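You operate a simulated robot arm through the tools that you are given. There is no shell and no other tool.

You are at the controls of a simulated two-armed robot. One attempt, no reset.

Task
Grind a half dose of pepper into the white dish and tray it.
Fine: strew none; leave the swing arm aside; the other dish stays.

Only the result counts: the job must be done as asked and must still hold three seconds after the hand-in. Knocking over, shifting, dropping, spilling or breaking anything else fails it.

Robot
Two 6-joint arms with two-finger parallel grippers on one trunk that stands fixed in place. Base frame: the origin is at the foot of the trunk, x ahead of it, y to its left, z up; the work surface is at about z = 0.8. Lengths are in m, angles in degrees, forces in N, time in s.
The left shoulder is at [-0.077, 0.177, 0.832], the right one opposite. With the tool pointing down near the work surface each hand reaches from about 0.1 to 0.72 m from the base axis, measured 20 degrees to its own side. Payload 1.57 kg a hand.
The TCP of each hand is the grasp point between the finger pads, 0.03 m short of the fingertips. In the tool frame z runs along the fingers and y along their closing line. The gripper opens to 0.08 m. The fingers are 0.017 m wide and 0.012 m thick; the gripper's body (0.04 by 0.082 m) begins 0.08 m behind the TCP.
Orientation is that of the tool frame in the base frame, as [roll, pitch, yaw] about the fixed x, y, z axes, in that order (R = Rz(yaw) Ry(pitch) Rx(roll)). With the fingers straight down and closing along the base's y, the tool's x points along the base's -x, its y along +y and its z along -z.

Tools
- The arms move only by the tool play_rows. It takes "left_increments", "right_increments" or both (then of equal length, played together; a hand with none holds still); each is a list of rows, each an object of numbers (a shift or turn left out is 0, a gripper value left out holds the last): "dx", "dy", "dz": the shift along the tool's x, y, z in mm; "ax", "ay", "az": the turn, a rotation vector about the tool's x, y, z in degrees; "hand": the gripper command, from -1 (shut) to 1 (fully open), values between in proportion. In form: [{"dx": .., "dy": .., "dz": .., "ax": .., "ay": .., "az": .., "hand": ..}, ...]. A call has 1 to 20 rows; each row shifts and turns the commanded pose from where the row before left it, along the tool's axes as they then stand. Each row takes 0.2 s and may step no farther than 0.05 m and 8.6 degrees from the row before; otherwise, or with a gripper value out of range, the whole call is refused. A pose out of reach is approached as far as the arm can. The call stops where the force on the tool passes 40 N (or 10 N more than at its start, if that is more) or the arm is blocked; 0.2 s more then pass. The fingers move at their own pace (about 0.072 m/s each) and stop on an object; they squeeze with about 43 N. The grip force told is the motor's: it shows also when the fingers shut on nothing. Time passes only in rows, and 0.2 s behind the last, so rows that do not move let the fingers close. It gives the time, the measured TCP pose, the force on the tool (base axes), the opening and the grip force at its end, in the units of the frame above (readings bear some noise), with the torque about the TCP (base axes, N m) and any sound that the robot's microphone picked up.
- Cameras (640 x 400 px; columns grow to the right, rows downward): "scene" is now at [0.0407, -0.0069, 1.5589]; the picture's right is [-0.10, -0.99, 0.00], its down [-0.73, 0.08, -0.68] and it looks along [0.68, -0.07, -0.73] (base axes); focal length 310 px, centre (320, 200). "left" rides on the left gripper at [0.072, 0.007, -0.122] in its tool frame; the picture's right is [-0.09, 1.00, 0.00], its down [-0.84, -0.08, -0.54] and it looks along [-0.54, -0.05, 0.84] (tool axes); focal length 238 px, centre (320, 200). "right" rides on the right gripper at [0.072, -0.007, -0.122] in its tool frame; the picture's right is [0.09, 1.00, 0.00], its down [-0.84, 0.08, -0.54] and it looks along [-0.54, 0.05, 0.84] (tool axes); focal length 238 px, centre (320, 200). There is no depth. A picture from a camera that has moved, and an enlarged one, comes with that camera's place and axes in the base frame and with its lens.
- capture(camera): a new picture of that camera. No time passes.
- raise_lower(by): slides the trunk up (or, below 0, down) by that many m; the arms and the scene camera ride with it, the base frame stays. It gives what a move gives, with no picture.
- pan_tilt(pan, tilt): turns the head with the scene camera to pan (to the left, within 143 degrees either way) and tilt (down, from -29 to 69), counted from straight ahead of the robot. It gives what a move gives.
- close_up(camera, box): a new picture of the part [left, top, right, bottom] of that camera's present view, enlarged. No time passes.
- close_job(): hands the job in; it is judged then, once.

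Nothing tells you positions but the pictures and the camera data. Unless the task says otherwise, let go and move clear before handing in.

The tools are called after ">>>" as name(argument=value, ...) on one line, values as JSON. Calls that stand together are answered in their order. play_rows: Moves the arms, as the interface text tells. Its arguments: {"type":"object","properties":{"left_increments":{"type":"array","items":{"type":"object","properties":{"dx":{"type":"number"},"dy":{"type":"number"},"dz":{"type":"number"},"ax":{"type":"number"},"ay":{"type":"number"},"az":{"type":"number"},"hand":{"type":"number"}}}},"right_increments":{"type":"array","items":{"type":"object","properties":{"dx":{"type":"number"},"dy":{"type":"number"},"dz":{"type":"number"},"ax":{"type":"number"},"ay":{"type":"number"},"az":{"type":"number"},"hand":{"type":"number"}}}}},"required":[]} The other tools are called the same way: raise_lower (by) slides the trunk up or down; pan_tilt (pan, tilt) turns the head that bears the scene camera; capture (camera) takes a picture; close_up (camera, box) takes an enlarged picture of a part of a camera's view; close_job () hands the job in.

At the start:

```text
time_s: 0.0
left_eef_pos: [0.5321, 0.25, 1.1943]
left_orientation: [179.9, 0.0, -180.0]
left_contact_force: [0.4, -0.1, -0.3]
left_torque: [-0.01, 0.0, 0.03]
left_gripper_width: 0.0802
left_gripper_force: 0.0
right_eef_pos: [0.4371, -0.1994, 1.2758]
right_orientation: [179.9, 0.1, 180.0]
right_contact_force: [-0.7, -0.4, 0.2]
right_torque: [-0.01, -0.01, 0.02]
right_gripper_width: 0.0802
right_gripper_force: 0.0
trunk travel left (down, up): [-0.275, 0.053]
head pan, tilt: [-5.9, 46.8]
```

scene: 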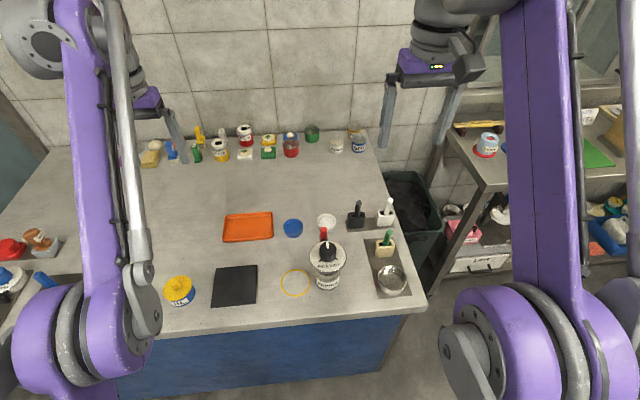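
right: 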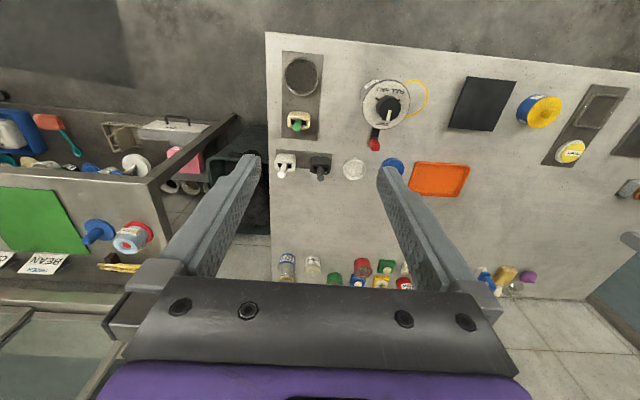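
left: 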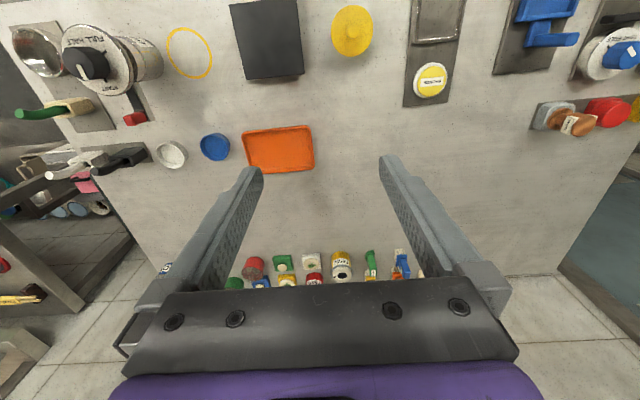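

I see a bench with a grinder-like machine (black knob, red part), a white dish, a blue dish, an orange tray and several switches. I'll look closer at each before moving.

>>> close_up(camera="scene", box=[260, 180, 430, 310])

>>> close_up(camera="right", box=[260, 40, 480, 200])

>>> close_up(camera="left", box=[0, 0, 320, 200])

>>> close_up(camera="scene", box=[130, 110, 380, 310])

```text
3.08 times, centred on (345, 245) of scene
camera zoom: at [0.0407, -0.0069, 1.5589], right [-0.1, -0.99, 0.0], down [-0.73, 0.08, -0.68], along [0.68, -0.07, -0.73], focal length 952 px, centre (243, 62)
```

zoom: 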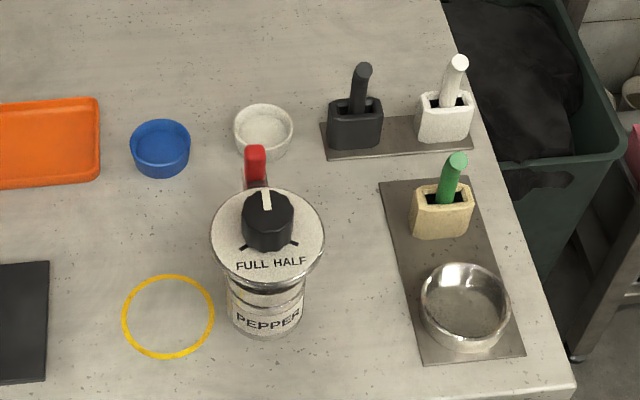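

```text
2.50 times, centred on (370, 120) of right
camera zoom: at [0.3659, -0.2057, 1.3969], right [-0.09, 1.0, 0.0], down [0.84, 0.08, 0.54], along [0.54, 0.05, -0.84], focal length 596 px, centre (195, 400)
```

zoom: 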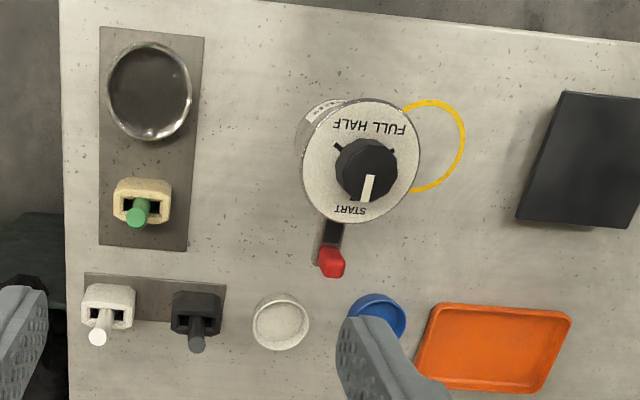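

```text
2.00 times, centred on (160, 100) of left
camera zoom: at [0.4588, 0.255, 1.317], right [0.09, 1.0, 0.0], down [0.84, -0.08, 0.54], along [0.54, -0.05, -0.84], focal length 477 px, centre (640, 400)
```

zoom: 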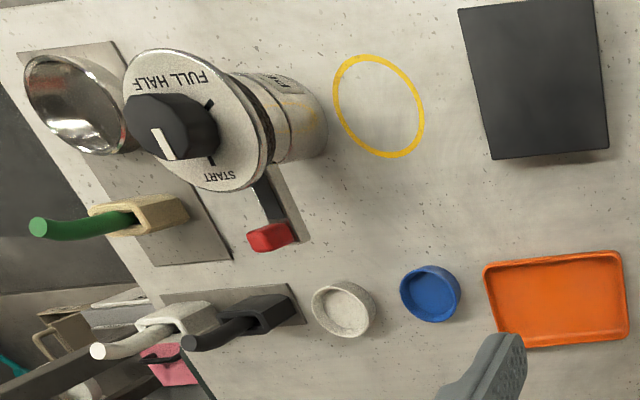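

```text
2.00 times, centred on (255, 210) of scene
camera zoom: at [0.0407, -0.0069, 1.5589], right [-0.1, -0.99, 0.0], down [-0.73, 0.08, -0.68], along [0.68, -0.07, -0.73], focal length 619 px, centre (450, 180)
```

zoom: 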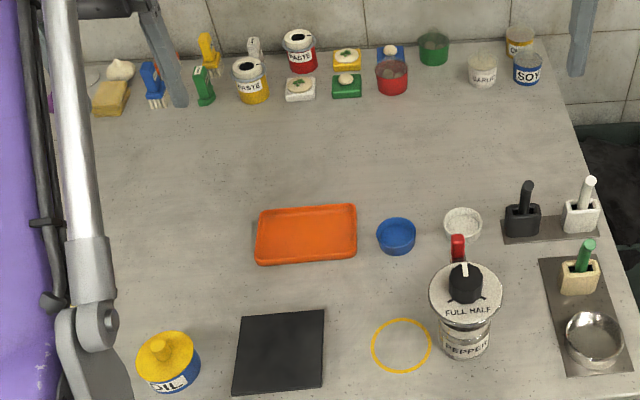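

The pepper mill has a dial (START / FULL / HALF), standing near (0.47,-0.07), with a red lever behind it. The white dish is near (0.63,-0.09) and the yellow ring at (0.45,0.016). I'll bring the left camera down to look at the mill from the side.

>>> play_rows(left_increments=[{"az": 8.182}, {"az": 8.182}, {"az": 8.182}, {"az": 8.182}, {"az": 8.182}, {"az": 8.182}, {"az": 8.182}, {"az": 8.182}, {"az": 8.182}, {"az": 8.182}, {"az": 8.18}, {"ay": -7.5}, {"ay": -7.5}, {"ay": -7.5}, {"ay": -7.5}, {"dx": 4, "dy": -12, "dz": 45}, {"dx": 4, "dy": -12, "dz": 45}, {"dx": 4, "dy": -12, "dz": 45}, {"dx": 4, "dy": -12, "dz": 45}])

>>> capture(camera="left")

```text
time_s: 4.0
left_eef_pos: [0.4828, 0.1736, 1.0302]
left_orientation: [180.0, 30.0, 90.0]
left_contact_force: [-0.4, -0.4, -0.4]
left_torque: [-0.01, 0.01, -0.02]
left_gripper_width: 0.08
left_gripper_force: 0.0
right_eef_pos: [0.4368, -0.1987, 1.2761]
right_orientation: [180.0, 0.0, 180.0]
right_contact_force: [0.0, 0.0, 0.0]
right_torque: [0.02, 0.03, 0.0]
right_gripper_width: 0.0797
right_gripper_force: 0.1
trunk travel left (down, up): [-0.275, 0.053]
head pan, tilt: [-5.9, 46.8]
```

```text
taken
camera left: at [0.489, 0.2947, 1.0997], right [1.0, -0.08, 0.05], down [-0.08, -0.45, 0.89], along [-0.05, -0.89, -0.46], focal length 238 px, centre (320, 200)
```

left: 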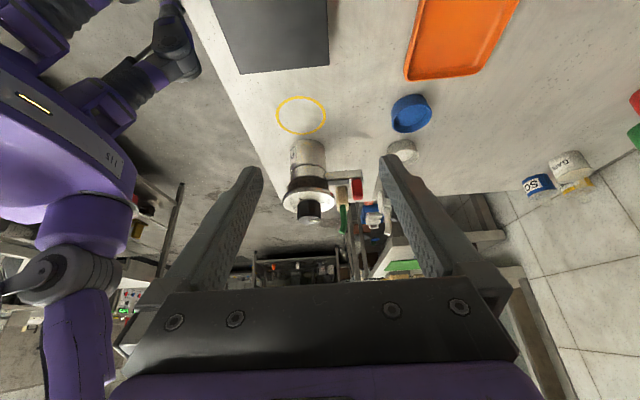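

The view is upside-down, but it shows the mill from its side. I'll enlarge it.

>>> close_up(camera="left", box=[260, 80, 420, 230])

```text
2.67 times, centred on (340, 155) of left
camera zoom: at [0.489, 0.2947, 1.0997], right [1.0, -0.08, 0.05], down [-0.08, -0.45, 0.89], along [-0.05, -0.89, -0.46], focal length 636 px, centre (267, 320)
```

zoom: 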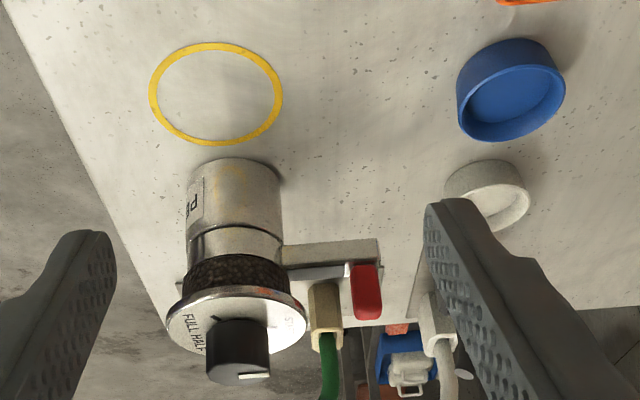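

I need to see how the mill is built, the swing arm in particular, so I'll bring the right camera down for a look from the other side.

>>> play_rows(right_increments=[{"az": -8.182}, {"az": -8.182}, {"az": -8.182}, {"az": -8.182}, {"az": -8.182}, {"az": -8.182}, {"az": -8.182}, {"az": -8.182}, {"az": -8.182}, {"az": -8.182}, {"az": -8.18}, {"ay": -7.5}, {"ay": -7.5}, {"ay": -7.5}, {"ay": -7.5}, {"ay": -7.5}, {"dy": -20, "dz": 35, "dx": 30}, {"dy": -20, "dz": 35, "dx": 30}, {"dy": -20, "dz": 35, "dx": 30}, {"dy": -20, "dz": 35, "dx": 30}])

>>> capture(camera="right")

```text
refused: row 17 steps farther than a row can; nothing moved
```

```text
taken
camera right: at [0.366, -0.2057, 1.3969], right [-0.09, 1.0, 0.0], down [0.84, 0.08, 0.54], along [0.54, 0.05, -0.84], focal length 238 px, centre (320, 200)
```

right: 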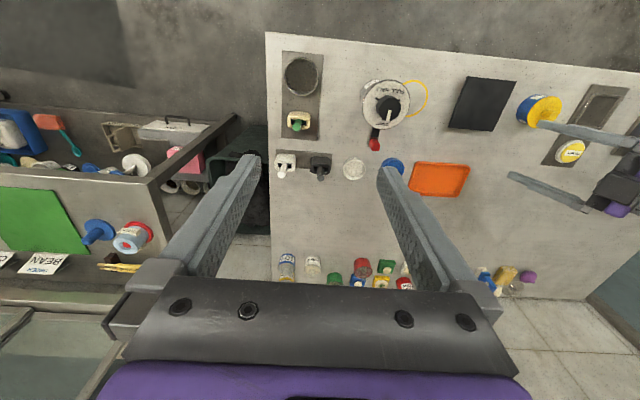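

>>> play_rows(right_increments=[{"az": -8.182}, {"az": -8.182}, {"az": -8.182}, {"az": -8.182}, {"az": -8.182}, {"az": -8.182}, {"az": -8.182}, {"az": -8.182}, {"az": -8.182}, {"az": -8.182}, {"az": -8.18}, {"ay": -7.5}, {"ay": -7.5}, {"ay": -7.5}, {"ay": -7.5}, {"ay": -7.5}])

>>> play_rows(right_increments=[{"dx": 33, "dy": -10.5, "dz": 32.4}, {"dx": 33, "dy": -10.5, "dz": 32.4}, {"dx": 33, "dy": -10.5, "dz": 32.4}, {"dx": 33, "dy": -10.5, "dz": 32.4}, {"dx": 33, "dy": -10.5, "dz": 32.4}, {"dx": 33, "dy": -10.5, "dz": 32.4}])

>>> capture(camera="right")

```text
time_s: 7.4
left_eef_pos: [0.4842, 0.172, 1.0302]
left_orientation: [179.9, 30.1, 90.0]
left_contact_force: [0.5, 0.1, 0.2]
left_torque: [0.03, 0.03, 0.0]
left_gripper_width: 0.0799
left_gripper_force: 0.1
right_eef_pos: [0.4378, -0.1995, 1.2762]
right_orientation: [-179.9, 37.7, -89.9]
right_contact_force: [0.5, 0.4, -0.5]
right_torque: [-0.01, -0.04, 0.01]
right_gripper_width: 0.0799
right_gripper_force: 0.1
trunk travel left (down, up): [-0.275, 0.053]
head pan, tilt: [-5.9, 46.8]
```

```text
time_s: 8.8
left_eef_pos: [0.4842, 0.1736, 1.0294]
left_orientation: [-180.0, 30.0, 90.0]
left_contact_force: [-0.6, 0.3, -0.1]
left_torque: [0.01, 0.01, 0.02]
left_gripper_width: 0.0799
left_gripper_force: 0.2
right_eef_pos: [0.5023, -0.2373, 1.0007]
right_orientation: [-180.0, 37.5, -90.1]
right_contact_force: [0.5, 0.1, 0.5]
right_torque: [-0.02, 0.03, 0.01]
right_gripper_width: 0.0799
right_gripper_force: 0.0
trunk travel left (down, up): [-0.275, 0.053]
head pan, tilt: [-5.9, 46.8]
```

```text
taken
camera right: at [0.5084, -0.3693, 1.0525], right [-1.0, -0.07, -0.06], down [-0.08, 0.33, 0.94], along [-0.05, 0.94, -0.34], focal length 238 px, centre (320, 200)
```

right: 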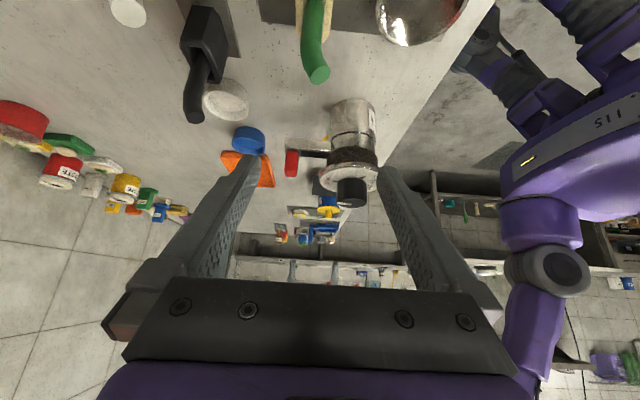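

>>> close_up(camera="right", box=[260, 80, 400, 220])

>>> close_up(camera="right", box=[160, 0, 340, 130])

>>> capture(camera="scene")

```text
2.86 times, centred on (330, 150) of right
camera zoom: at [0.5084, -0.3693, 1.0525], right [-1.0, -0.07, -0.06], down [-0.08, 0.33, 0.94], along [-0.05, 0.94, -0.34], focal length 681 px, centre (291, 343)
```

zoom: 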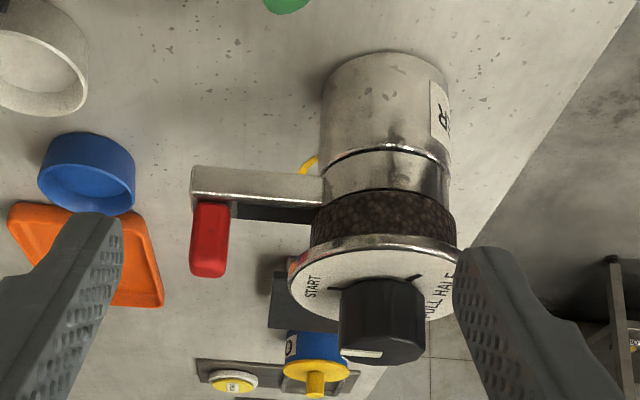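

```text
3.08 times, centred on (250, 65) of right
camera zoom: at [0.5084, -0.3693, 1.0525], right [-1.0, -0.07, -0.06], down [-0.08, 0.33, 0.94], along [-0.05, 0.94, -0.34], focal length 733 px, centre (535, 615)
```

zoom: 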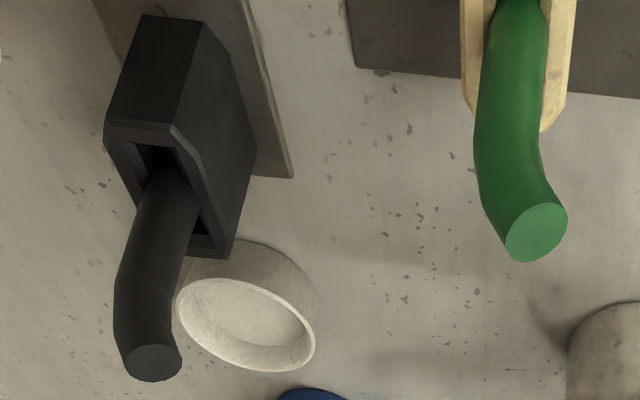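

```text
taken
camera scene: at [0.0417, -0.0075, 1.5589], right [-0.1, -0.99, 0.0], down [-0.73, 0.08, -0.68], along [0.68, -0.07, -0.73], focal length 310 px, centre (320, 200)
```

scene: 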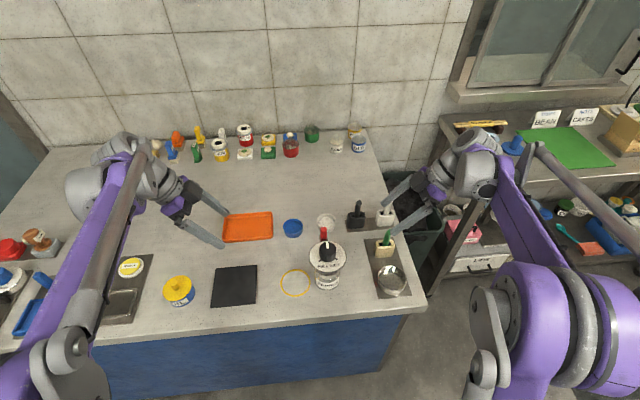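

The mill has a neck, a textured hopper, a dial plate and a black knob, with a steel bar carrying a red handle pointing to +x. I'll bring the left camera low to see the underside and how the pepper comes out.

>>> play_rows(left_increments=[{"ay": -7.5}, {"ay": -7.5}, {"ay": -7.5}, {"ay": -7.5}, {"dx": 27.7, "dy": 9, "dz": 37}, {"dx": 27.7, "dy": 9, "dz": 37}, {"dx": 27.7, "dy": 9, "dz": 37}, {"dx": 27.7, "dy": 9, "dz": 37}])

>>> capture(camera="left")

>>> close_up(camera="left", box=[200, 100, 440, 250])

```text
time_s: 10.6
left_eef_pos: [0.5218, 0.1005, 0.8619]
left_orientation: [-179.9, 60.0, 90.1]
left_contact_force: [-0.1, 0.0, 0.1]
left_torque: [0.02, -0.02, -0.03]
left_gripper_width: 0.0801
left_gripper_force: 0.0
right_eef_pos: [0.5016, -0.2367, 1.0014]
right_orientation: [180.0, 37.4, -90.2]
right_contact_force: [-0.3, -0.9, -0.4]
right_torque: [0.01, -0.02, -0.02]
right_gripper_width: 0.08
right_gripper_force: 0.1
trunk travel left (down, up): [-0.275, 0.053]
head pan, tilt: [-5.9, 46.8]
```

```text
taken
camera left: at [0.5269, 0.2405, 0.8609], right [1.0, -0.05, 0.08], down [-0.08, 0.05, 1.0], along [-0.05, -1.0, 0.05], focal length 238 px, centre (320, 200)
```

left: 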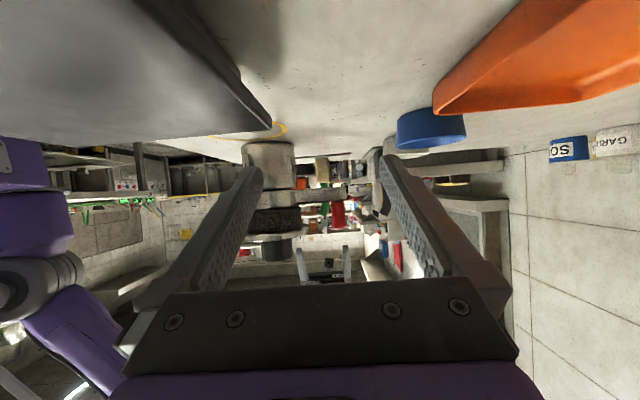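

```text
2.67 times, centred on (320, 175) of left
camera zoom: at [0.5269, 0.2405, 0.8609], right [1.0, -0.05, 0.08], down [-0.08, 0.05, 1.0], along [-0.05, -1.0, 0.05], focal length 636 px, centre (320, 267)
```

zoom: 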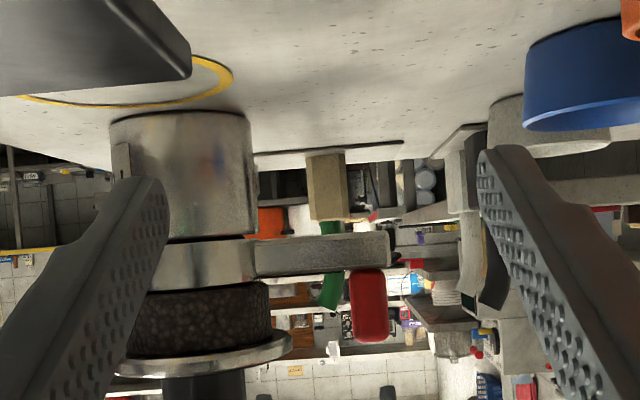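

>>> close_up(camera="left", box=[285, 165, 355, 235])

>>> close_up(camera="right", box=[275, 125, 345, 185])

>>> close_up(camera="scene", box=[290, 215, 360, 300])

```text
5.71 times, centred on (320, 200) of left
camera zoom: at [0.5269, 0.2405, 0.8609], right [1.0, -0.05, 0.08], down [-0.08, 0.05, 1.0], along [-0.05, -1.0, 0.05], focal length 1362 px, centre (320, 200)
```

zoom: 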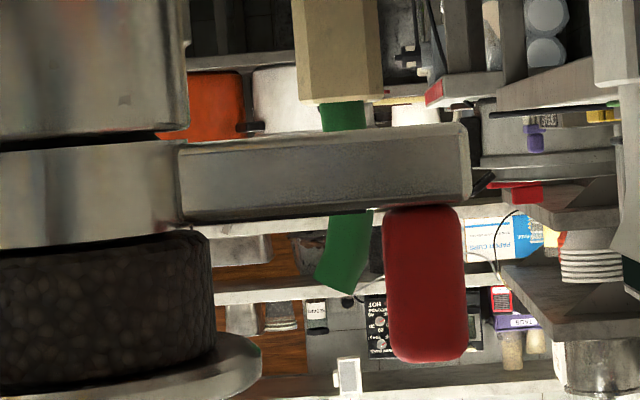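

```text
6.67 times, centred on (310, 155) of right
camera zoom: at [0.5083, -0.3687, 1.0532], right [-1.0, -0.07, -0.06], down [-0.08, 0.33, 0.94], along [-0.05, 0.94, -0.34], focal length 1589 px, centre (387, 500)
```

zoom: 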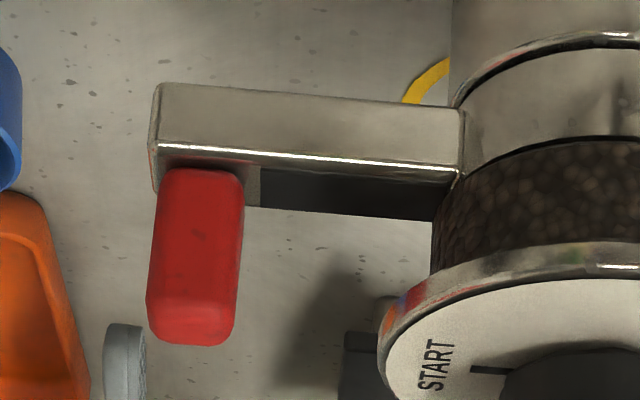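

```text
4.71 times, centred on (325, 258) of scene
camera zoom: at [0.0417, -0.0068, 1.5589], right [-0.1, -0.99, 0.0], down [-0.73, 0.08, -0.68], along [0.68, -0.07, -0.73], focal length 1457 px, centre (296, -71)
```

zoom: 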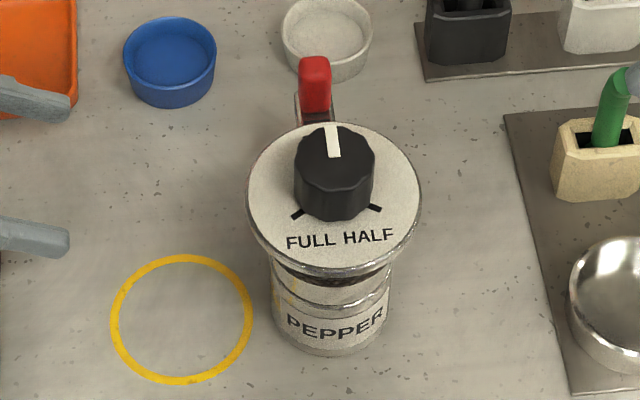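

The mill's axis is near (0.447,-0.07), and its swing arm points to +x with an end radius about equal to the distance to the yellow ring at (0.45,0.014). So the ring looks like the dish spot under the swung arm. I'll raise and straighten both hands next.

>>> play_rows(left_increments=[{"dx": -41, "dz": -24}, {"dx": -41, "dz": -24}, {"dx": -41, "dz": -24}, {"dx": -41, "dz": -24}, {"ay": 7.5}, {"ay": 7.5}, {"ay": 7.5}, {"ay": 7.5}, {"ay": 7.5}, {"ay": 7.5}, {"ay": 7.5}, {"ay": 7.5}], right_increments=[{"ay": 7.5}, {"ay": 7.5}, {"ay": 7.5}, {"ay": 7.5}, {"ay": 7.5}, {"dx": 20, "dy": 20, "dz": -20}, {"dx": 20, "dy": 20, "dz": -20}, {"dx": 20, "dy": 20, "dz": -20}, {"dx": 20, "dy": 20, "dz": -20}, {"dx": 20, "dy": 20, "dz": -20}, {}, {}])

>>> capture(camera="left")

>>> capture(camera="right")

```text
time_s: 13.2
left_eef_pos: [0.5199, 0.1021, 1.051]
left_orientation: [-180.0, -0.2, 90.0]
left_contact_force: [0.3, -0.4, 1.0]
left_torque: [0.01, -0.02, -0.03]
left_gripper_width: 0.0801
left_gripper_force: 0.1
right_eef_pos: [0.399, -0.3375, 1.103]
right_orientation: [180.0, 0.1, -90.1]
right_contact_force: [0.3, 0.1, -0.4]
right_torque: [0.0, 0.02, 0.05]
right_gripper_width: 0.0801
right_gripper_force: 0.1
trunk travel left (down, up): [-0.275, 0.053]
head pan, tilt: [-5.9, 46.8]
```

```text
taken
camera left: at [0.5252, 0.1718, 1.1736], right [1.0, -0.09, 0.0], down [-0.08, -0.84, 0.54], along [-0.05, -0.54, -0.84], focal length 238 px, centre (320, 200)
```

left: 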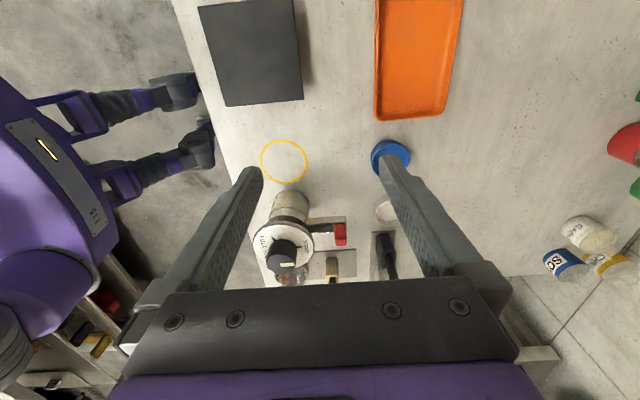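

```text
taken
camera right: at [0.4063, -0.4095, 1.223], right [-1.0, -0.09, 0.0], down [-0.08, 0.84, 0.54], along [-0.05, 0.54, -0.84], focal length 238 px, centre (320, 200)
```

right: 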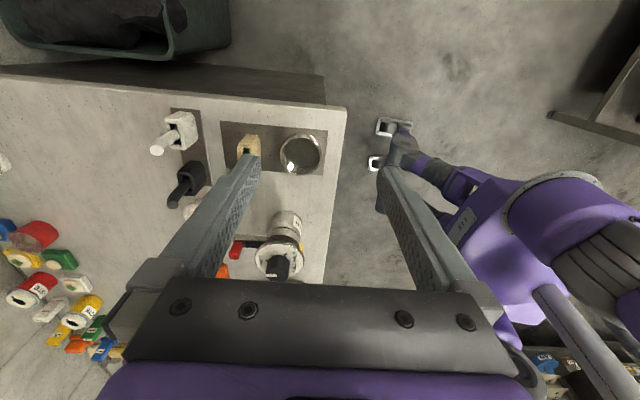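

>>> close_up(camera="left", box=[235, 130, 425, 290])

>>> close_up(camera="right", box=[230, 190, 330, 290])

```text
2.50 times, centred on (330, 210) of left
camera zoom: at [0.5252, 0.1718, 1.1736], right [1.0, -0.09, 0.0], down [-0.08, -0.84, 0.54], along [-0.05, -0.54, -0.84], focal length 596 px, centre (295, 175)
```

zoom: 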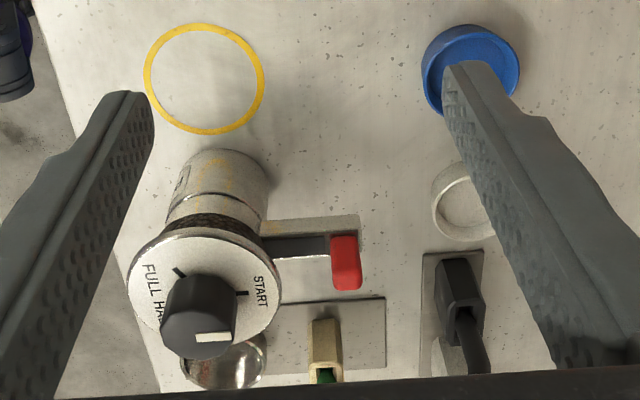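

```text
4.00 times, centred on (280, 240) of right
camera zoom: at [0.4063, -0.4095, 1.223], right [-1.0, -0.09, 0.0], down [-0.08, 0.84, 0.54], along [-0.05, 0.54, -0.84], focal length 953 px, centre (480, 40)
```

zoom: 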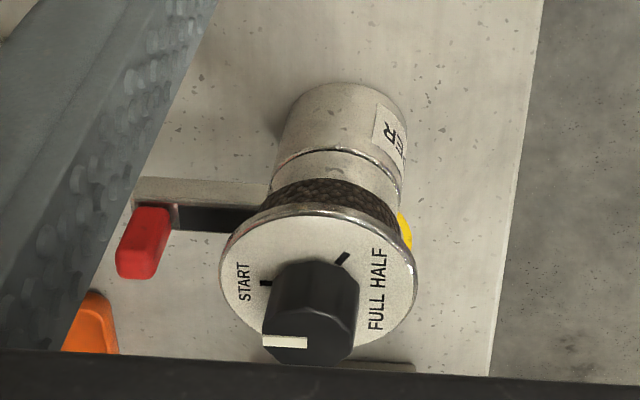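

I'll move the left hand above the white dish, estimated at (0.629,-0.090), and check the alignment.

>>> play_rows(left_increments=[{"dx": -38.4, "dy": 21.8, "dz": 10}, {"dx": -38.4, "dy": 21.8, "dz": 10}, {"dx": -38.4, "dy": 21.8, "dz": 10}, {"dx": -38.4, "dy": 21.8, "dz": 10}, {"dx": -38.4, "dy": 21.8, "dz": 10}, {}])

>>> capture(camera="left")

>>> capture(camera="scene")

```text
time_s: 14.6
left_eef_pos: [0.6117, -0.0831, 0.994]
left_orientation: [-179.9, 0.1, 90.0]
left_contact_force: [-0.5, 0.8, 0.3]
left_torque: [0.03, -0.01, -0.01]
left_gripper_width: 0.08
left_gripper_force: 0.0
left hand out of reach, approached as far as the arm can: row 5
right_eef_pos: [0.399, -0.3361, 1.1012]
right_orientation: [-180.0, 0.1, -90.1]
right_contact_force: [0.1, 0.6, 0.6]
right_torque: [0.01, 0.03, -0.03]
right_gripper_width: 0.08
right_gripper_force: 0.1
trunk travel left (down, up): [-0.275, 0.053]
head pan, tilt: [-5.9, 46.8]
```

```text
taken
camera left: at [0.6176, -0.0125, 1.1157], right [1.0, -0.09, 0.0], down [-0.08, -0.84, 0.54], along [-0.05, -0.54, -0.84], focal length 238 px, centre (320, 200)
```

left: 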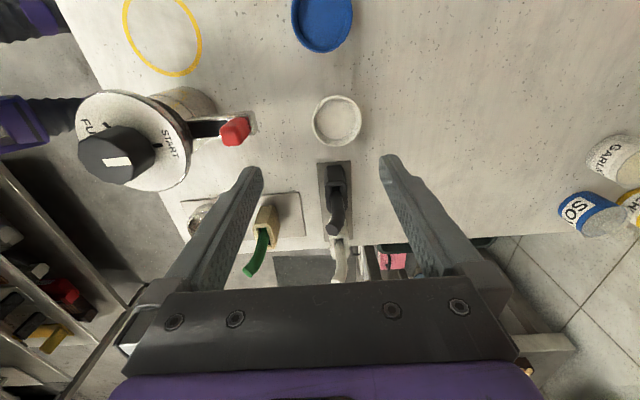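

```text
taken
camera scene: at [0.041, -0.0065, 1.559], right [-0.1, -0.99, 0.0], down [-0.73, 0.08, -0.68], along [0.68, -0.07, -0.73], focal length 310 px, centre (320, 200)
```

scene: 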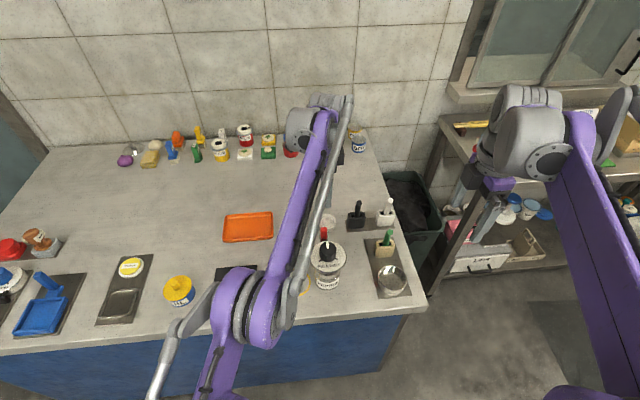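

The left arm is at its reach limit here, with its forearm over the mill, so the right hand will pick up the dish. I'll back the left hand away and turn the right hand so its camera faces +y.

>>> play_rows(left_increments=[{"dx": 30, "dy": -10, "dz": -15}, {"dx": 38, "dy": -15, "dz": -10}, {"dx": 38, "dy": -15, "dz": -10}, {"dx": 38, "dy": -15, "dz": -10}, {"dx": 38, "dy": -15, "dz": -10}, {"dx": 38, "dy": -15, "dz": -10}, {"dx": 38, "dy": -15, "dz": -10}, {"dx": 38, "dy": -15, "dz": -10}, {"dx": 38, "dy": -15, "dz": -10}, {"dx": 38, "dy": -15, "dz": -10}])

>>> play_rows(right_increments=[{"az": 8.5}, {"az": 8.5}, {"az": 8.5}, {"az": 8.5}, {"az": 8.5}, {"az": 8.5}, {"az": 8.5}, {"az": 8.5}, {"az": 8.5}, {"az": 8.5}, {"az": 8.5}, {"az": 8.5}, {"az": 8.5}, {"az": 8.5}, {"az": 8.5}, {"az": 8.5}, {"az": 8.5}, {"az": 8.5}, {"az": 8.5}, {"az": 8.5}])

>>> capture(camera="scene")

```text
time_s: 16.8
left_eef_pos: [0.4642, 0.2881, 1.0994]
left_orientation: [180.0, 0.0, 90.0]
left_contact_force: [0.2, 0.5, 0.7]
left_torque: [-0.01, 0.01, -0.01]
left_gripper_width: 0.0799
left_gripper_force: 0.0
right_eef_pos: [0.4002, -0.3364, 1.1017]
right_orientation: [180.0, 0.0, -90.1]
right_contact_force: [0.6, 0.5, -0.1]
right_torque: [0.0, -0.02, -0.01]
right_gripper_width: 0.0801
right_gripper_force: 0.1
trunk travel left (down, up): [-0.275, 0.053]
head pan, tilt: [-5.9, 46.8]
```

```text
time_s: 21.0
left_eef_pos: [0.4649, 0.2874, 1.0994]
left_orientation: [-180.0, 0.0, 90.0]
left_contact_force: [0.3, -0.6, 0.2]
left_torque: [0.02, 0.02, 0.01]
left_gripper_width: 0.0801
left_gripper_force: 0.0
right_eef_pos: [0.3998, -0.3358, 1.1013]
right_orientation: [180.0, 0.0, 99.8]
right_contact_force: [0.2, 0.1, -0.4]
right_torque: [-0.05, -0.02, 0.0]
right_gripper_width: 0.0799
right_gripper_force: 0.1
trunk travel left (down, up): [-0.275, 0.053]
head pan, tilt: [-5.9, 46.8]
```

```text
taken
camera scene: at [0.0407, -0.0069, 1.5589], right [-0.1, -0.99, 0.0], down [-0.73, 0.08, -0.68], along [0.68, -0.07, -0.73], focal length 310 px, centre (320, 200)
```

scene: 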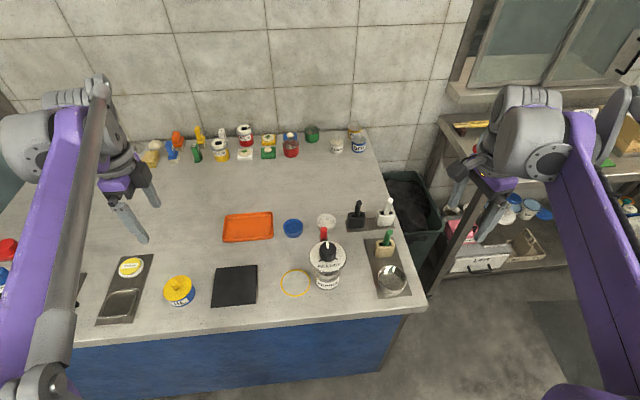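

>>> play_rows(right_increments=[{"az": 4.9}, {"az": 4.9}, {"dx": 30.75, "dy": 28.6, "dz": 12.5}, {"dx": 30.75, "dy": 28.6, "dz": 12.5}, {"dx": 30.75, "dy": 28.6, "dz": 12.5}, {"dx": 30.75, "dy": 28.6, "dz": 12.5}, {"dx": 30.75, "dy": 28.6, "dz": 12.5}, {"dx": 30.75, "dy": 28.6, "dz": 12.5}, {"dx": 30.75, "dy": 28.6, "dz": 12.5}, {"dx": 30.75, "dy": 28.6, "dz": 12.5}, {}])

>>> capture(camera="right")

>>> capture(camera="scene")

```text
time_s: 23.4
left_eef_pos: [0.4652, 0.2874, 1.1004]
left_orientation: [-179.9, 0.0, 90.0]
left_contact_force: [-0.5, 0.0, 0.2]
left_torque: [0.07, -0.02, 0.02]
left_gripper_width: 0.0799
left_gripper_force: 0.1
right_eef_pos: [0.627, -0.0915, 1.0007]
right_orientation: [179.9, 0.0, 90.1]
right_contact_force: [0.3, 0.0, 0.2]
right_torque: [0.0, -0.02, 0.03]
right_gripper_width: 0.0801
right_gripper_force: 0.1
trunk travel left (down, up): [-0.275, 0.053]
head pan, tilt: [-5.9, 46.8]
```

```text
taken
camera right: at [0.6211, -0.0196, 1.1223], right [1.0, 0.09, 0.0], down [0.08, -0.84, 0.54], along [0.05, -0.54, -0.84], focal length 238 px, centre (320, 200)
```

right: 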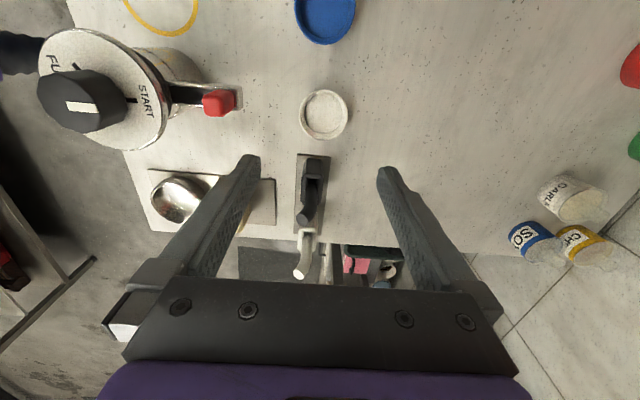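

```text
taken
camera scene: at [0.0397, -0.0073, 1.559], right [-0.1, -0.99, 0.0], down [-0.72, 0.08, -0.69], along [0.68, -0.07, -0.73], focal length 310 px, centre (320, 200)
```

scene: 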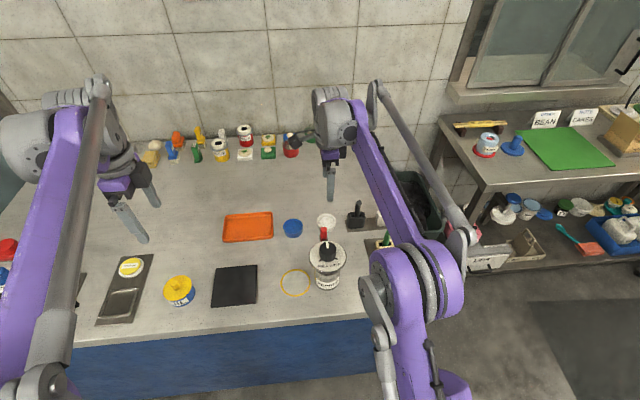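

>>> play_rows(right_increments=[{"dx": 3.5, "dy": 4, "dz": 35}, {"dz": 35}, {"dz": 20}, {}])

>>> capture(camera="right")

>>> close_up(camera="scene", box=[270, 160, 400, 260])

```text
time_s: 24.4
left_eef_pos: [0.4646, 0.2878, 1.0988]
left_orientation: [179.9, -0.1, 90.0]
left_contact_force: [0.2, 0.6, -0.2]
left_torque: [-0.02, 0.02, -0.01]
left_gripper_width: 0.0801
left_gripper_force: 0.1
right_eef_pos: [0.6321, -0.0866, 0.9108]
right_orientation: [-180.0, 0.0, 90.1]
right_contact_force: [0.4, -1.0, 0.3]
right_torque: [0.01, 0.0, 0.01]
right_gripper_width: 0.0799
right_gripper_force: 0.0
trunk travel left (down, up): [-0.275, 0.053]
head pan, tilt: [-5.9, 46.8]
```

```text
taken
camera right: at [0.6258, -0.0159, 1.0318], right [1.0, 0.09, 0.0], down [0.08, -0.84, 0.54], along [0.05, -0.54, -0.84], focal length 238 px, centre (320, 200)
```

right: 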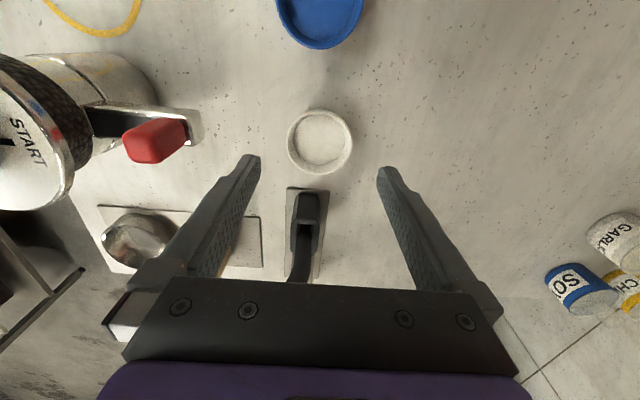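

```text
4.00 times, centred on (335, 210) of scene
camera zoom: at [0.0405, -0.0069, 1.559], right [-0.1, -0.99, 0.0], down [-0.72, 0.08, -0.68], along [0.68, -0.07, -0.73], focal length 1238 px, centre (260, 160)
```

zoom: 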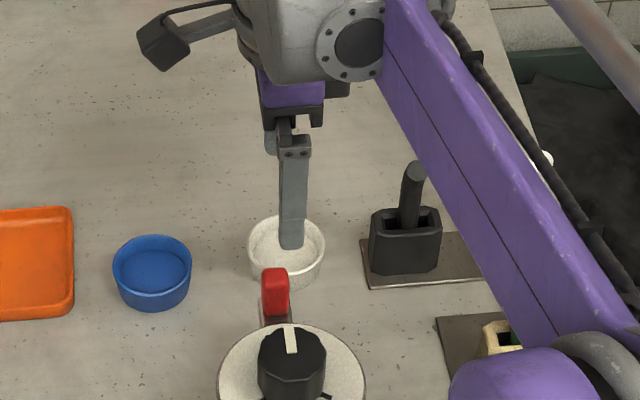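

The fingers straddle the dish well. I'll descend and grip it.

>>> play_rows(right_increments=[{"dx": 1.0, "dy": -1, "dz": 25}, {"dz": 25}, {"dz": 22}, {}])

>>> capture(camera="right")

```text
time_s: 25.4
left_eef_pos: [0.4647, 0.288, 1.0993]
left_orientation: [180.0, 0.0, 90.0]
left_contact_force: [0.5, 0.1, -0.9]
left_torque: [0.0, 0.01, 0.0]
left_gripper_width: 0.0798
left_gripper_force: 0.1
right_eef_pos: [0.6303, -0.0871, 0.8394]
right_orientation: [180.0, -0.1, 90.1]
right_contact_force: [0.1, 0.8, 0.8]
right_torque: [0.0, -0.02, 0.0]
right_gripper_width: 0.0801
right_gripper_force: 0.0
trunk travel left (down, up): [-0.275, 0.053]
head pan, tilt: [-5.9, 46.8]
```

```text
taken
camera right: at [0.625, -0.0143, 0.9605], right [1.0, 0.09, 0.0], down [0.08, -0.84, 0.54], along [0.05, -0.54, -0.84], focal length 238 px, centre (320, 200)
```

right: 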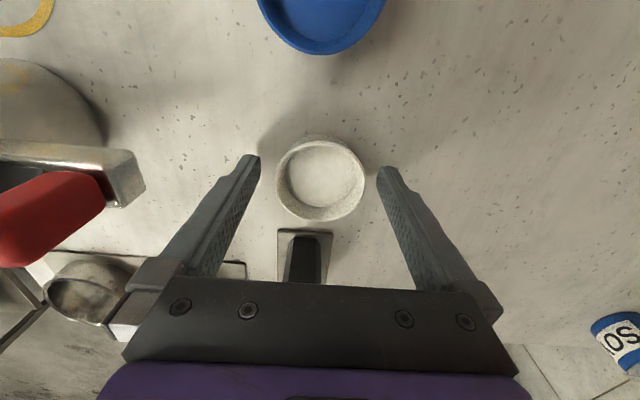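

>>> play_rows(right_increments=[{"dx": 4.5, "dy": 1}, {"hand": -1}, {"hand": -1}, {"hand": -1}, {"hand": -1}])

>>> capture(camera="right")

```text
time_s: 26.6
left_eef_pos: [0.466, 0.2887, 1.099]
left_orientation: [-180.0, 0.1, 90.0]
left_contact_force: [-0.4, 0.5, 0.5]
left_torque: [0.0, 0.04, 0.02]
left_gripper_width: 0.08
left_gripper_force: 0.0
right_eef_pos: [0.6325, -0.0806, 0.8386]
right_orientation: [-180.0, 0.0, 90.1]
right_contact_force: [0.9, -0.7, -0.5]
right_torque: [-0.02, 0.02, 0.0]
right_gripper_width: 0.0574
right_gripper_force: 43.3
trunk travel left (down, up): [-0.275, 0.053]
head pan, tilt: [-5.9, 46.8]
```

```text
taken
camera right: at [0.6262, -0.01, 0.9606], right [1.0, 0.09, 0.0], down [0.08, -0.84, 0.54], along [0.05, -0.54, -0.84], focal length 238 px, centre (320, 200)
```

right: 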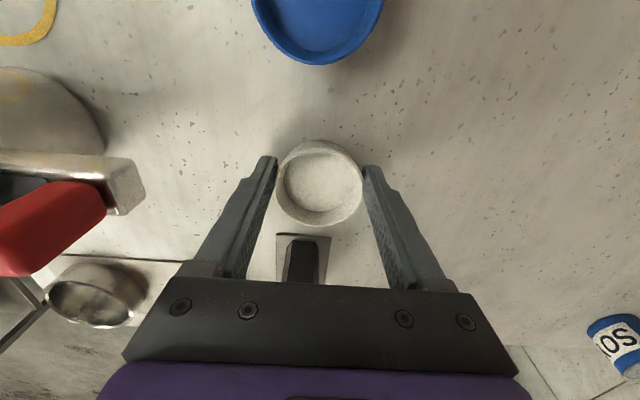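

>>> play_rows(right_increments=[{"dz": -20}, {"dz": -40}, {"dz": -40}, {"dz": -40}, {"dz": -40}, {"dx": 18.9, "dy": -36.7}, {"dx": 18.9, "dy": -36.7}, {"dx": 18.9, "dy": -36.7}, {"dx": 18.9, "dy": -36.7}, {"dx": 18.9, "dy": -36.7}, {}])

>>> capture(camera="right")

>>> capture(camera="scene")

>>> capture(camera="left")

```text
time_s: 29.0
left_eef_pos: [0.465, 0.2884, 1.0992]
left_orientation: [-180.0, 0.0, 90.0]
left_contact_force: [-0.2, 0.6, -0.1]
left_torque: [0.0, 0.03, 0.01]
left_gripper_width: 0.0801
left_gripper_force: 0.0
right_eef_pos: [0.4472, 0.0118, 1.0185]
right_orientation: [-180.0, 0.0, 90.1]
right_contact_force: [0.0, -0.4, -0.3]
right_torque: [0.02, 0.02, 0.0]
right_gripper_width: 0.0573
right_gripper_force: 42.8
trunk travel left (down, up): [-0.275, 0.053]
head pan, tilt: [-5.9, 46.8]
```

```text
taken
camera right: at [0.4419, 0.0838, 1.1398], right [1.0, 0.09, 0.0], down [0.08, -0.84, 0.54], along [0.05, -0.54, -0.84], focal length 238 px, centre (320, 200)
```

right: 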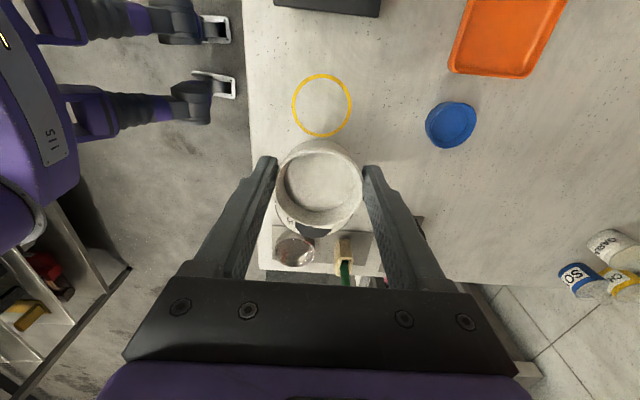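

```text
taken
camera scene: at [0.0416, -0.007, 1.5589], right [-0.1, -0.99, 0.0], down [-0.73, 0.08, -0.68], along [0.68, -0.07, -0.73], focal length 310 px, centre (320, 200)
```

scene: 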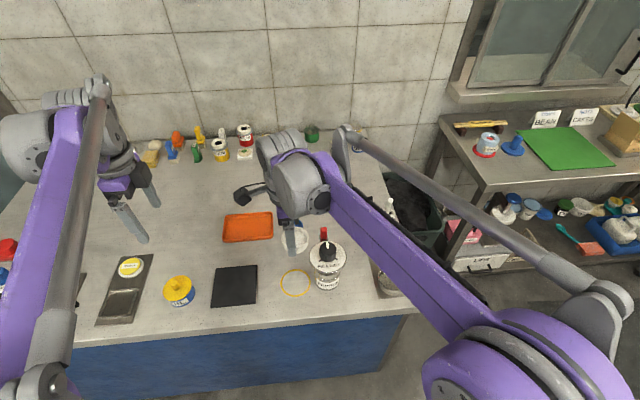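

```text
taken
camera left: at [0.4715, 0.3587, 1.2213], right [1.0, -0.09, 0.0], down [-0.08, -0.84, 0.54], along [-0.05, -0.54, -0.84], focal length 238 px, centre (320, 200)
```

left: 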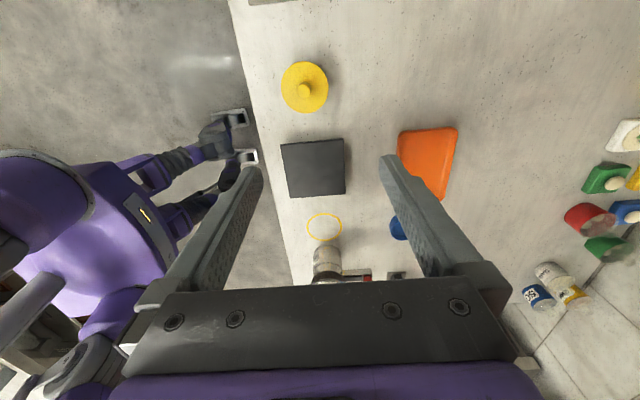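

>>> play_rows(right_increments=[{"dx": 4, "dy": 2, "dz": 30}, {"dz": 30}, {"dz": 30}, {"dz": 25}, {}])

>>> capture(camera="right")

>>> close_up(camera="scene", box=[240, 170, 400, 300])

>>> close_up(camera="left", box=[260, 180, 420, 300])

```text
time_s: 30.2
left_eef_pos: [0.4641, 0.2882, 1.0995]
left_orientation: [179.9, -0.1, 90.0]
left_contact_force: [-0.3, -0.1, 0.4]
left_torque: [0.01, 0.02, -0.01]
left_gripper_width: 0.0798
left_gripper_force: 0.0
right_eef_pos: [0.4508, 0.0157, 0.9027]
right_orientation: [-179.9, 0.0, 90.2]
right_contact_force: [0.0, 0.1, -0.7]
right_torque: [0.0, 0.0, -0.02]
right_gripper_width: 0.057
right_gripper_force: 43.1
trunk travel left (down, up): [-0.275, 0.053]
head pan, tilt: [-5.9, 46.8]
```

```text
taken
camera right: at [0.4438, 0.0877, 1.0243], right [1.0, 0.09, 0.0], down [0.08, -0.84, 0.54], along [0.05, -0.54, -0.84], focal length 238 px, centre (320, 200)
```

right: 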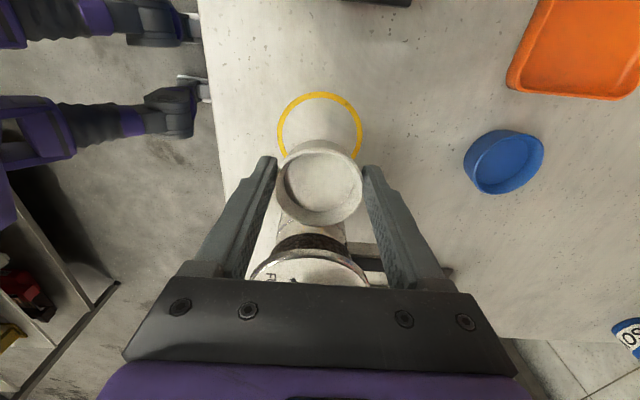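

```text
3.08 times, centred on (320, 235) of scene
camera zoom: at [0.0405, -0.0069, 1.559], right [-0.1, -0.99, 0.0], down [-0.72, 0.08, -0.68], along [0.68, -0.07, -0.73], focal length 952 px, centre (320, 92)
```

zoom: 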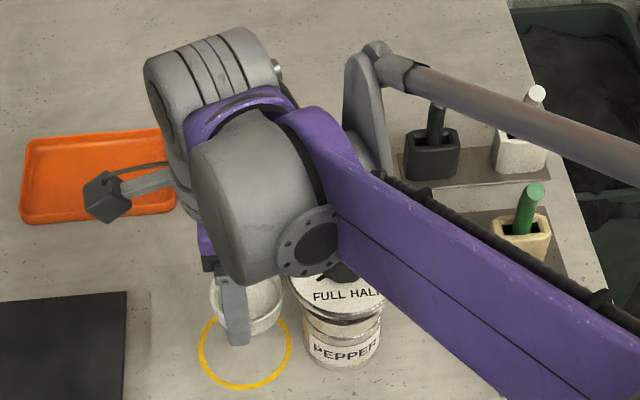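

```text
3.33 times, centred on (340, 240) of left
camera zoom: at [0.4706, 0.3588, 1.2216], right [1.0, -0.09, 0.0], down [-0.08, -0.84, 0.54], along [-0.05, -0.54, -0.84], focal length 794 px, centre (253, 67)
```

zoom: 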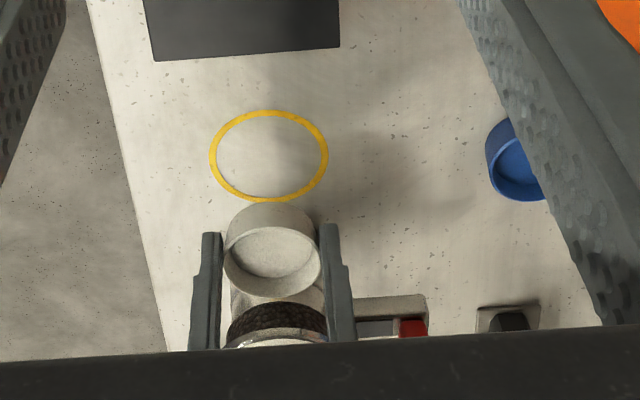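

The right wrist is bulky close to the mill, so before lowering further I'll check the clearance from the side with the left camera.

>>> play_rows(left_increments=[{"ay": -7.5}, {"ay": -7.5}, {"ay": -7.5}, {"ay": -7.5}, {"ay": -7.5}, {"ay": -7.5}, {"ay": -7.5}, {"dx": 20}, {"dx": 20}, {"dx": 20}])

>>> capture(camera="left")

```text
time_s: 32.4
left_eef_pos: [0.4674, 0.3248, 1.0517]
left_orientation: [180.0, 52.4, 89.9]
left_contact_force: [0.2, -0.2, 0.0]
left_torque: [-0.01, 0.02, 0.0]
left_gripper_width: 0.0803
left_gripper_force: 0.1
right_eef_pos: [0.4508, 0.0156, 0.9024]
right_orientation: [-179.9, 0.0, 90.1]
right_contact_force: [-0.1, -0.2, -0.4]
right_torque: [0.01, 0.0, -0.01]
right_gripper_width: 0.057
right_gripper_force: 42.9
trunk travel left (down, up): [-0.275, 0.053]
head pan, tilt: [-5.9, 46.8]
```

```text
taken
camera left: at [0.4722, 0.4647, 1.0689], right [1.0, -0.06, 0.07], down [-0.08, -0.08, 0.99], along [-0.05, -1.0, -0.08], focal length 238 px, centre (320, 200)
```

left: 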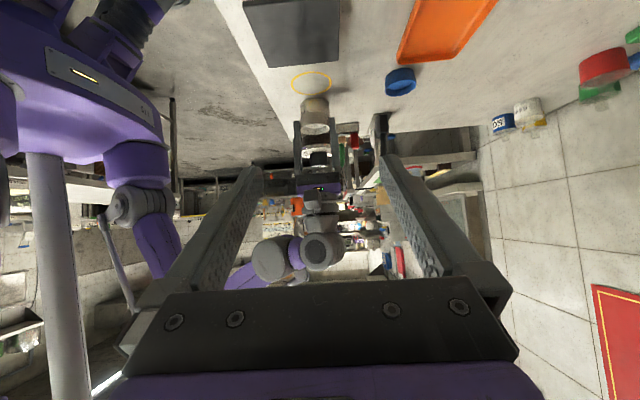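

>>> close_up(camera="left", box=[220, 60, 400, 290])

```text
1.74 times, centred on (310, 175) of left
camera zoom: at [0.4722, 0.4647, 1.0689], right [1.0, -0.06, 0.07], down [-0.08, -0.08, 0.99], along [-0.05, -1.0, -0.08], focal length 414 px, centre (337, 244)
```

zoom: 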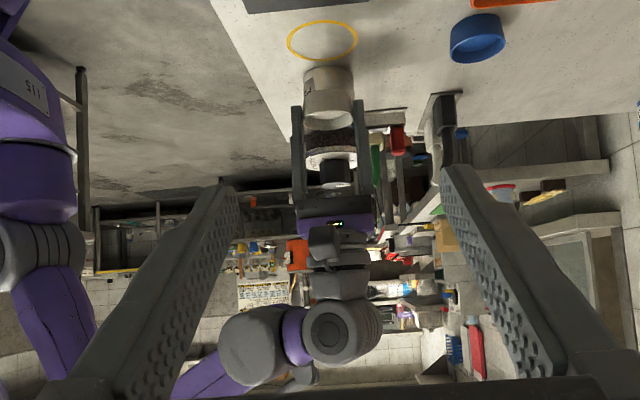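

The wrist and forearm sit above about z = 1.1, so there is ample clearance. I'll lower the dish into the ring.

>>> play_rows(right_increments=[{"dz": 25}, {"dz": 20}, {"dz": 12}, {"dz": 4}, {}])

>>> capture(camera="right")

>>> close_up(camera="left", box=[260, 40, 380, 200])

```text
time_s: 33.6
left_eef_pos: [0.4664, 0.3245, 1.0516]
left_orientation: [180.0, 52.4, 90.0]
left_contact_force: [-1.0, -0.4, -0.8]
left_torque: [-0.04, 0.0, -0.02]
left_gripper_width: 0.0802
left_gripper_force: 0.0
right_eef_pos: [0.45, 0.0164, 0.8426]
right_orientation: [-180.0, 0.1, 90.1]
right_contact_force: [0.2, 0.0, -0.3]
right_torque: [0.01, -0.01, 0.03]
right_gripper_width: 0.0572
right_gripper_force: 43.0
trunk travel left (down, up): [-0.275, 0.053]
head pan, tilt: [-5.9, 46.8]
```

```text
taken
camera right: at [0.4443, 0.0878, 0.9638], right [1.0, 0.09, 0.0], down [0.08, -0.84, 0.54], along [0.05, -0.54, -0.84], focal length 238 px, centre (320, 200)
```

right: 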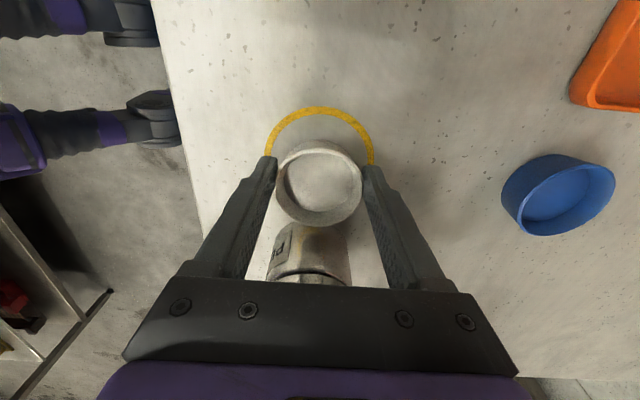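

```text
2.50 times, centred on (320, 120) of left
camera zoom: at [0.472, 0.4644, 1.0692], right [1.0, -0.06, 0.07], down [-0.08, -0.08, 0.99], along [-0.05, -1.0, -0.08], focal length 596 px, centre (320, 400)
```

zoom: 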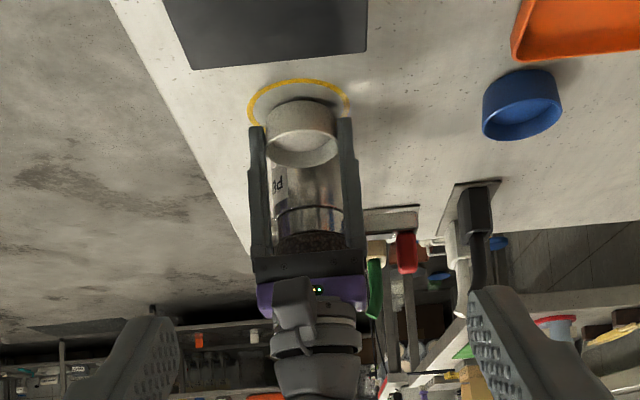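

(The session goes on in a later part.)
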